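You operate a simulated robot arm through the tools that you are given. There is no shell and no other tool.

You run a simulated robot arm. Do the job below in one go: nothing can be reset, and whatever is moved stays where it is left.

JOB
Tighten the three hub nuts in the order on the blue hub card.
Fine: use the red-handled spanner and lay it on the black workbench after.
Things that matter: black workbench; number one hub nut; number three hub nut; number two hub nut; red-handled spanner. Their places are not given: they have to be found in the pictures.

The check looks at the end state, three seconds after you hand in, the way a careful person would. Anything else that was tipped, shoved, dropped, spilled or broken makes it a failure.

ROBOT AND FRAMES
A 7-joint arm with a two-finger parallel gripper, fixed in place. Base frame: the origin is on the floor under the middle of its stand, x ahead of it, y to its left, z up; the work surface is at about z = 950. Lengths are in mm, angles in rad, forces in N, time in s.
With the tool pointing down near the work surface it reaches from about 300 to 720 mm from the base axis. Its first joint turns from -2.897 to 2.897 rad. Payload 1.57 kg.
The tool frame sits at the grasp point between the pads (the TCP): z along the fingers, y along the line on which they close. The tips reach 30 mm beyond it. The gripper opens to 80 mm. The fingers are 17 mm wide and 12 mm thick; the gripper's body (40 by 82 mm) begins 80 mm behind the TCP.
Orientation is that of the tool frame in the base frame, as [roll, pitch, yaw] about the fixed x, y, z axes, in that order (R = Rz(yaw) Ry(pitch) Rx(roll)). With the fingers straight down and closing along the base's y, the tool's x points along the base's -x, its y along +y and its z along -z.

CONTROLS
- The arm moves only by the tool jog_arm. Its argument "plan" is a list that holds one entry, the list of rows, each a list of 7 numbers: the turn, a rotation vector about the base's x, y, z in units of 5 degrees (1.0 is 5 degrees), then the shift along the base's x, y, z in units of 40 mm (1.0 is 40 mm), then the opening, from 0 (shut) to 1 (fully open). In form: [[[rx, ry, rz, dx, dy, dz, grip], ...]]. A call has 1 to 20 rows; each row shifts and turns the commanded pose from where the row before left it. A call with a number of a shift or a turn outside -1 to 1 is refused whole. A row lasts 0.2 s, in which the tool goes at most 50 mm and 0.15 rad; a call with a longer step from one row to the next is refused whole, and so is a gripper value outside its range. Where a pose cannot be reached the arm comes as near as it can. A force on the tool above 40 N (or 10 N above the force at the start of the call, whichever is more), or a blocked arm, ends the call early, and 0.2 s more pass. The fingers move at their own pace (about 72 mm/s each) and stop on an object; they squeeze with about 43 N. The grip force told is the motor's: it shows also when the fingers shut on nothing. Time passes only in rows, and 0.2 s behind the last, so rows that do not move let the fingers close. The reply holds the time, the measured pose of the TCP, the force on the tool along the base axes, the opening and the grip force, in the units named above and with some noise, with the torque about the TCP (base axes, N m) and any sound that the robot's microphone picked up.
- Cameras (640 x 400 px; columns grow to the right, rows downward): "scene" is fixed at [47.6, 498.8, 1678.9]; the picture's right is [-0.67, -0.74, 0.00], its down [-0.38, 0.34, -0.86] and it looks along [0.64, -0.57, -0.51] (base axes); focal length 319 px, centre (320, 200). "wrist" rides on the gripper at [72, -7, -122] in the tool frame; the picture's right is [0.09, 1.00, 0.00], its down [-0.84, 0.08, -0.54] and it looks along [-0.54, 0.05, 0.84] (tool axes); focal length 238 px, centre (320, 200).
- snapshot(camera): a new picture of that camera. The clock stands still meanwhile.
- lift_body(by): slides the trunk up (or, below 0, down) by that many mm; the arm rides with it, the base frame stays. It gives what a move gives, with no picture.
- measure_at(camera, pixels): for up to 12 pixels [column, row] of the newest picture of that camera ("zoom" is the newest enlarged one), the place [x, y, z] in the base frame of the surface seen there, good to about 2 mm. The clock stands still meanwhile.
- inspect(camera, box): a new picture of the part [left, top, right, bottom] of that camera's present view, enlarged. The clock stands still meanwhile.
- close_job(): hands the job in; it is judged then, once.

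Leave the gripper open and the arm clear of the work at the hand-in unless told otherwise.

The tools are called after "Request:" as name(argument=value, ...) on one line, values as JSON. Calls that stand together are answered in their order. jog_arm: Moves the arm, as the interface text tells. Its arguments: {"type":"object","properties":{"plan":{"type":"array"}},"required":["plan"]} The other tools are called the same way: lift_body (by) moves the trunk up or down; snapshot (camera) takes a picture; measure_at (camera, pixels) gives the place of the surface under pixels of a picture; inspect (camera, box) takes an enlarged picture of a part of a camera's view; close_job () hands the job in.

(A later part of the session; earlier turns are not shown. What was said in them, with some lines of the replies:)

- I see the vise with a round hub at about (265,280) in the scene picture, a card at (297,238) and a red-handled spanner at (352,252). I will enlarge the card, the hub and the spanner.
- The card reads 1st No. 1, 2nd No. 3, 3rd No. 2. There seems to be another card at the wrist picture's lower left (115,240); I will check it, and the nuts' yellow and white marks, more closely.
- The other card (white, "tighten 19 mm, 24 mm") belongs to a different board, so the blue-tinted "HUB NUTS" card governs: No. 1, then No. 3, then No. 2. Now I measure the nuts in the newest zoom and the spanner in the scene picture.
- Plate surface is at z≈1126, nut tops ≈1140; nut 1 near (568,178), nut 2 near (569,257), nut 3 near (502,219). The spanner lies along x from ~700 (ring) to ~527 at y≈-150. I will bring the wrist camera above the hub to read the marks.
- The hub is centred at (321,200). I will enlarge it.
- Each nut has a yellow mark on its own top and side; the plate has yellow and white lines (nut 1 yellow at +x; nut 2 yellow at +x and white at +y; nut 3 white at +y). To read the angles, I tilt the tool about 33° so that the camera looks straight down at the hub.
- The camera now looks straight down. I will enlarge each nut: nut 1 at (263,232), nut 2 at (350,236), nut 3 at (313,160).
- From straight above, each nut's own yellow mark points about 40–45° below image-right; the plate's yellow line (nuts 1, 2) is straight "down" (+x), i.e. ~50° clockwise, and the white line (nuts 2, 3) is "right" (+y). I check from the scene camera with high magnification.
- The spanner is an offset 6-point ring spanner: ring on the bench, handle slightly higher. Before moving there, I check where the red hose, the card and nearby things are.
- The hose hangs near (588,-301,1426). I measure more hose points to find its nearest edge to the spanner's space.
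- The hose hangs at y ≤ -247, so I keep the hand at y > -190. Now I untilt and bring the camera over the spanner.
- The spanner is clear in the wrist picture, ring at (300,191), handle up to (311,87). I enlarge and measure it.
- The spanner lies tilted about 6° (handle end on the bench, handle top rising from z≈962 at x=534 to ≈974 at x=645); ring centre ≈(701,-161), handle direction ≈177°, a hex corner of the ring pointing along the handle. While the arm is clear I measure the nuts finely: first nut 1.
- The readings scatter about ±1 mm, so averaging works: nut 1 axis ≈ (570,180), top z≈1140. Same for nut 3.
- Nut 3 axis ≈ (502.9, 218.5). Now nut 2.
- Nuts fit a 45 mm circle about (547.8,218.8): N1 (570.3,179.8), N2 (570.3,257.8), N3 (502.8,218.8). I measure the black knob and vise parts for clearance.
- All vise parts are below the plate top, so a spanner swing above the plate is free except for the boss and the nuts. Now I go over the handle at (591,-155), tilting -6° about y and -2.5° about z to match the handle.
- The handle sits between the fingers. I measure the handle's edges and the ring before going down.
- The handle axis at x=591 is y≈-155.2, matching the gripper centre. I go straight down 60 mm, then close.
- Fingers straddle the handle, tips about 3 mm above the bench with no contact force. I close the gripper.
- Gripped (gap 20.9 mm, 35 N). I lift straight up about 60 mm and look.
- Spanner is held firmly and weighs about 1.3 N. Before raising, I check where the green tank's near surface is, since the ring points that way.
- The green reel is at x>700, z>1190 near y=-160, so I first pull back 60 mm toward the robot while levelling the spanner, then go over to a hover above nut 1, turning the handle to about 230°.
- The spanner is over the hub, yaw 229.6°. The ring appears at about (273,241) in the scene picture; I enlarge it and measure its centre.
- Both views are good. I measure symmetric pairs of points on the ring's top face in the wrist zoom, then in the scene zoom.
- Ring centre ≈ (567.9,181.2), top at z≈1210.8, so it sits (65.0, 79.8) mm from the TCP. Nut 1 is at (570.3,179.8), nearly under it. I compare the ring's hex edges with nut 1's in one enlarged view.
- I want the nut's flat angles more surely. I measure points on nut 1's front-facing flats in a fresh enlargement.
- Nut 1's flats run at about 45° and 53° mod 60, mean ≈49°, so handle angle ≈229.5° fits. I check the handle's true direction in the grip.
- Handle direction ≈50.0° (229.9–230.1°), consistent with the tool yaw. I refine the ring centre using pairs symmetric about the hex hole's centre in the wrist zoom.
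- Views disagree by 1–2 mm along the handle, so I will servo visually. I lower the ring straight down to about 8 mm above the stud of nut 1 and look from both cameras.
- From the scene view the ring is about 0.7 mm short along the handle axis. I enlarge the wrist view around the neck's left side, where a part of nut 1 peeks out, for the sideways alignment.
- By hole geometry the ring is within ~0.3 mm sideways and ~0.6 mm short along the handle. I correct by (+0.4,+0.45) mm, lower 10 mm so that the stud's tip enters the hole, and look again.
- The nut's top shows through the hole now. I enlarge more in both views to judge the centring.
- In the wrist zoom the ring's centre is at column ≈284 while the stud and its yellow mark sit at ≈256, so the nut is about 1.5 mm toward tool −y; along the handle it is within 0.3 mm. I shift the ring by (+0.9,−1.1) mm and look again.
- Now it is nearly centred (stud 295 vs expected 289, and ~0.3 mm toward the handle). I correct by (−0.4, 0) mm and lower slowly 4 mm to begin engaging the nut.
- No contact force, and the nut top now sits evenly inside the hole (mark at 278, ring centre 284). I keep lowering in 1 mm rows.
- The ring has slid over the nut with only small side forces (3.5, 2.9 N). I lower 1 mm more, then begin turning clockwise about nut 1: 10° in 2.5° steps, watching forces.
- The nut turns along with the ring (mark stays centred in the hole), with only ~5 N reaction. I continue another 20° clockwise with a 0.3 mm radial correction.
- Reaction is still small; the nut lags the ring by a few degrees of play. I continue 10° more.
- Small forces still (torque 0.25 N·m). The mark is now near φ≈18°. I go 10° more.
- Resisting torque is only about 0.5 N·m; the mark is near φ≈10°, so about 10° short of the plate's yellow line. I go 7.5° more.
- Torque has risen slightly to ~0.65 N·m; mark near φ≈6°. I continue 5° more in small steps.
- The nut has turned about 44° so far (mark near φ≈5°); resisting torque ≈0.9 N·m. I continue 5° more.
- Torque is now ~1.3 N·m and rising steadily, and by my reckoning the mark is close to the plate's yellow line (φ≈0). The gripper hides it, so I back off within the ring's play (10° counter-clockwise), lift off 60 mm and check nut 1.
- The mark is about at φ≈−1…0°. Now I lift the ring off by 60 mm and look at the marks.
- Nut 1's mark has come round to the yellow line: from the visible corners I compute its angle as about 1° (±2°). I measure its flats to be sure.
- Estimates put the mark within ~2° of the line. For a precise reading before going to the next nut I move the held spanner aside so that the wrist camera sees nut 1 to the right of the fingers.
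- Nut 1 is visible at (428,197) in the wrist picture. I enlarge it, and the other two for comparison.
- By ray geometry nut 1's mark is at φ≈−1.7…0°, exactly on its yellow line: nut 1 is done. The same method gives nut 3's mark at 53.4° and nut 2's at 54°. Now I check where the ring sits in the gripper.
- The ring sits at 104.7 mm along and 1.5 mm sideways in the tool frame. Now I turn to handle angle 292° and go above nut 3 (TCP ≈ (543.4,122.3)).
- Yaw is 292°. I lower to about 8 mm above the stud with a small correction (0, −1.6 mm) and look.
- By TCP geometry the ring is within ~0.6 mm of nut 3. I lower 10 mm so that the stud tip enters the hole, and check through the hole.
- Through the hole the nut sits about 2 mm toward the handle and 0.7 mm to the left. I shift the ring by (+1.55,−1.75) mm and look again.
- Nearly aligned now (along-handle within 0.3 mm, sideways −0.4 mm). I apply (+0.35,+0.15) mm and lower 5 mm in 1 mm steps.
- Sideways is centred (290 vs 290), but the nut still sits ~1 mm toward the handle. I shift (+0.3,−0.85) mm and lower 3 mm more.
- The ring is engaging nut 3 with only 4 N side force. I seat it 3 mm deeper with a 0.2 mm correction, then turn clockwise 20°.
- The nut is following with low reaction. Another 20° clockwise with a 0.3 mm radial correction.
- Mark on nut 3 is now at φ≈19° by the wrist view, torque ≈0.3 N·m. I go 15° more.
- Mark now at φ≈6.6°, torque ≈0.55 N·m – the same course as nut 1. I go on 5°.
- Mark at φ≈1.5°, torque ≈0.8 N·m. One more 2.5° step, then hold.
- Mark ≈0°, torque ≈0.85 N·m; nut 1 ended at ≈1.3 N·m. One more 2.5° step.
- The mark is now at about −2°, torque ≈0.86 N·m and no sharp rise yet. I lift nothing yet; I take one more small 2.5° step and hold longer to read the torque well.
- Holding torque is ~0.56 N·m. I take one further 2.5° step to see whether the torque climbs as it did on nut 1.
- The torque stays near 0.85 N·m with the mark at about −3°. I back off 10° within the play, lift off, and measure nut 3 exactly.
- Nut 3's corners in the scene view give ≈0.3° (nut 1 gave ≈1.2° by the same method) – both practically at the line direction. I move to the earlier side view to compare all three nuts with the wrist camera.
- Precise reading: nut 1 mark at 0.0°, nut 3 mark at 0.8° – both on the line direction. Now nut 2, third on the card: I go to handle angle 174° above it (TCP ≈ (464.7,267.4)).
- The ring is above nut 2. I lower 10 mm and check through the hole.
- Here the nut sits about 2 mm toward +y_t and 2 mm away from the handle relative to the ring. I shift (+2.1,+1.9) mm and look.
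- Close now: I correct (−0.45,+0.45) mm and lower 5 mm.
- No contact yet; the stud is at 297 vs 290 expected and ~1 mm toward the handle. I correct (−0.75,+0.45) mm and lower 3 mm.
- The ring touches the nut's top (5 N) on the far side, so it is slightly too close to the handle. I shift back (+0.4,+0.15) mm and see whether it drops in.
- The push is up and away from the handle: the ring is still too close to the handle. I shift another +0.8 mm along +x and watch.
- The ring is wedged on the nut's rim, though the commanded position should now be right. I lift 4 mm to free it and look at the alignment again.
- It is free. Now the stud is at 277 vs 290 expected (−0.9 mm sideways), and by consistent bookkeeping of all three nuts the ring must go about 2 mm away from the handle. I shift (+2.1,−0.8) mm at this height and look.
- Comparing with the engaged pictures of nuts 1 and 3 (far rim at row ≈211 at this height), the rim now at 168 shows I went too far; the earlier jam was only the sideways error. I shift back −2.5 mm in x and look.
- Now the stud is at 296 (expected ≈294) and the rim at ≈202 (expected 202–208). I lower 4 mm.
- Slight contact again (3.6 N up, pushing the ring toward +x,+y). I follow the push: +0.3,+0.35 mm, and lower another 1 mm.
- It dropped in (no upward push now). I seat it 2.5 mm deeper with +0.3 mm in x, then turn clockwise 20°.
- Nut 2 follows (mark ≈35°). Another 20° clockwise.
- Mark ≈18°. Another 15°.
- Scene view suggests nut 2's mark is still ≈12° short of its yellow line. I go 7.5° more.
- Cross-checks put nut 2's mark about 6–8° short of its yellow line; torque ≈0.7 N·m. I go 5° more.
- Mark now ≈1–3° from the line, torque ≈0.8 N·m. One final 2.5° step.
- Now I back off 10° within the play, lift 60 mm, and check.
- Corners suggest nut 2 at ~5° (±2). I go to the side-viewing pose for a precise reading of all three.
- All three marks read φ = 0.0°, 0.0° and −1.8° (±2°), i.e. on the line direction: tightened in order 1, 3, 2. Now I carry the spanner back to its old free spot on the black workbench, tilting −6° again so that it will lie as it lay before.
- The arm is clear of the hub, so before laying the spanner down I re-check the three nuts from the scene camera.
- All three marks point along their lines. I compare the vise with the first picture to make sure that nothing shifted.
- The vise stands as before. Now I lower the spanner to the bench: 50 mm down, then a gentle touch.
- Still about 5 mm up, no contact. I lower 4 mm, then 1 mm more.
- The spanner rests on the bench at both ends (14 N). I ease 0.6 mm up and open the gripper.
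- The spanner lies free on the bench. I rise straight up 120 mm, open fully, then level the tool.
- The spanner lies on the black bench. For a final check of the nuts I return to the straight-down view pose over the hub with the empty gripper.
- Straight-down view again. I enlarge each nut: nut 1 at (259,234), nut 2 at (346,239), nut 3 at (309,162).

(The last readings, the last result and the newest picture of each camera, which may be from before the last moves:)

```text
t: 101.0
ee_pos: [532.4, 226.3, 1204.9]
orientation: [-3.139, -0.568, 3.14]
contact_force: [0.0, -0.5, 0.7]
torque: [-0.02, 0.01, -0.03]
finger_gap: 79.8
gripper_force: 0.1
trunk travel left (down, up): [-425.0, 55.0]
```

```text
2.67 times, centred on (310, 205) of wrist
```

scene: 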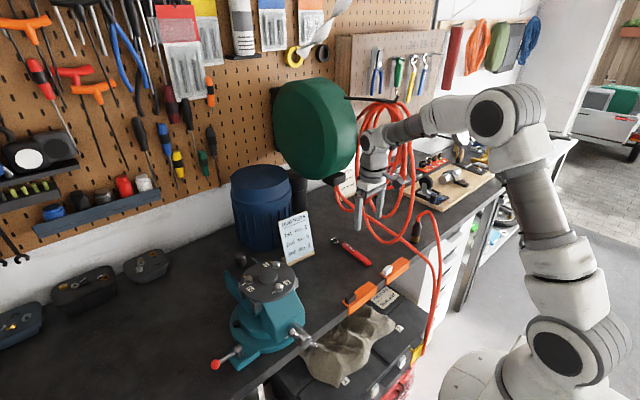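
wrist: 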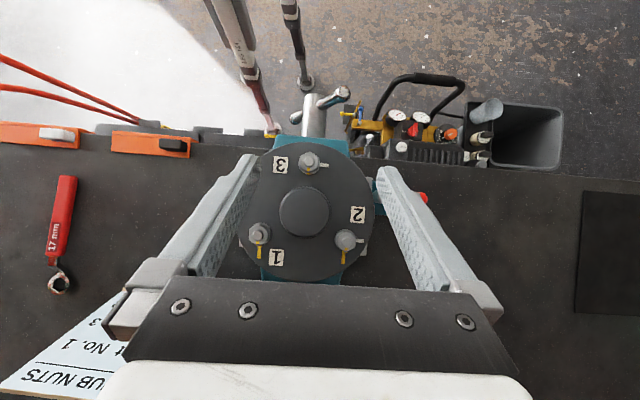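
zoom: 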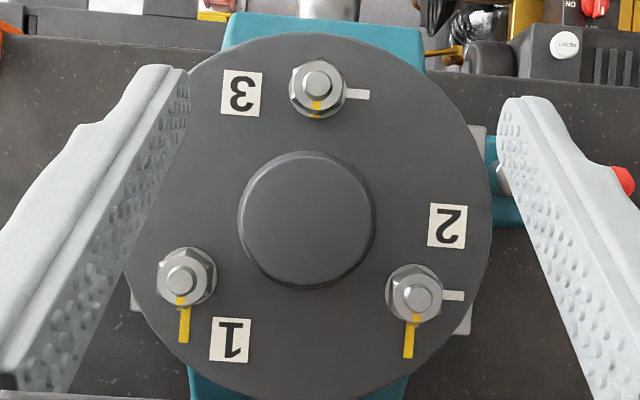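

From straight above all three yellow marks point to φ = 0.2°, −0.6° and −0.4°: nuts 1 and 2 meet their yellow lines exactly and nut 3 is turned to the same direction. I now withdraw the arm, open and level, to its starting pose.

Request:
jog_arm(plan=[[[0, -0.93, 0, -0.1, 0, 0.7, 1], [0, -0.93, 0, -0.2, -0.5, 0.65, 1], [0, -0.93, 0, -0.25, -0.55, 0.6, 1], [0, -0.93, 0, -0.25, -0.55, 0.6, 1], [0, -0.93, 0, -0.25, -0.55, 0.6, 1], [0, -0.93, 0, -0.25, -0.6, 0.6, 1], [0, -0.93, 0, -0.25, -0.6, 0.6, 1], [0, 0, 0, 0, 0, 0, 1]]])

Request:
snapshot(camera="scene")

Request:
snapshot(camera="wrist")

```text
t: 102.8
ee_pos: [469.9, 92.9, 1381.2]
orientation: [-3.139, 0.002, 3.139]
contact_force: [0.0, -0.1, 0.4]
torque: [0.01, -0.02, 0.01]
finger_gap: 79.8
gripper_force: 0.0
trunk travel left (down, up): [-425.0, 55.0]
```

```text
taken
```

scene: 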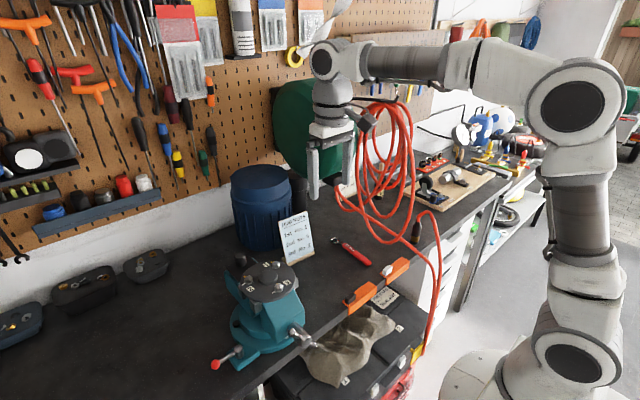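

```text
taken
```

wrist: 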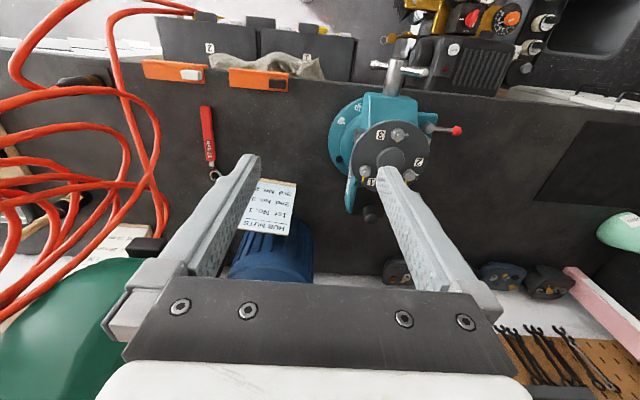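

The spanner lies on the black bench where it came from. The three nuts are tightened in the order 1, 3, 2. The card, vise and hose stand as before, and the arm is clear with the gripper open. I hand the job in.

Request:
close_job()

```text
The job is handed in.
```

I tightened the three hub nuts in the order on the card (No. 1, then No. 3, then No. 2) with the red-handled spanner. The spanner is back on the black workbench, where it lay before. The job is handed in; I have not been told the result of the check.

- **Nuts:** each turned about 50–54° clockwise. Seen from straight above at the end, the yellow marks on nuts 1 and 2 meet the yellow lines on the plate to within about 1°.
- **Nut 3:** the plate has no yellow line at this nut, only a white one. I turned it to the same direction as the other two, and its resistance rose in a similar way. That target is my inference, not something the hub shows.
- **Tightness:** the resistance rose from about 0.3–0.5 N·m to roughly 1.3 N·m on nut 1, 0.85 N·m on nut 3 and 0.9 N·m on nut 2. None of them came to a hard stop, so I went by the marks.
- **Surroundings:** I saw nothing tipped or dropped, and the vise looked unchanged. My measurements put the hub plate up to about 1 mm from where it was at the start, which is close to the measuring error. The arm is back near its starting pose with the gripper open.
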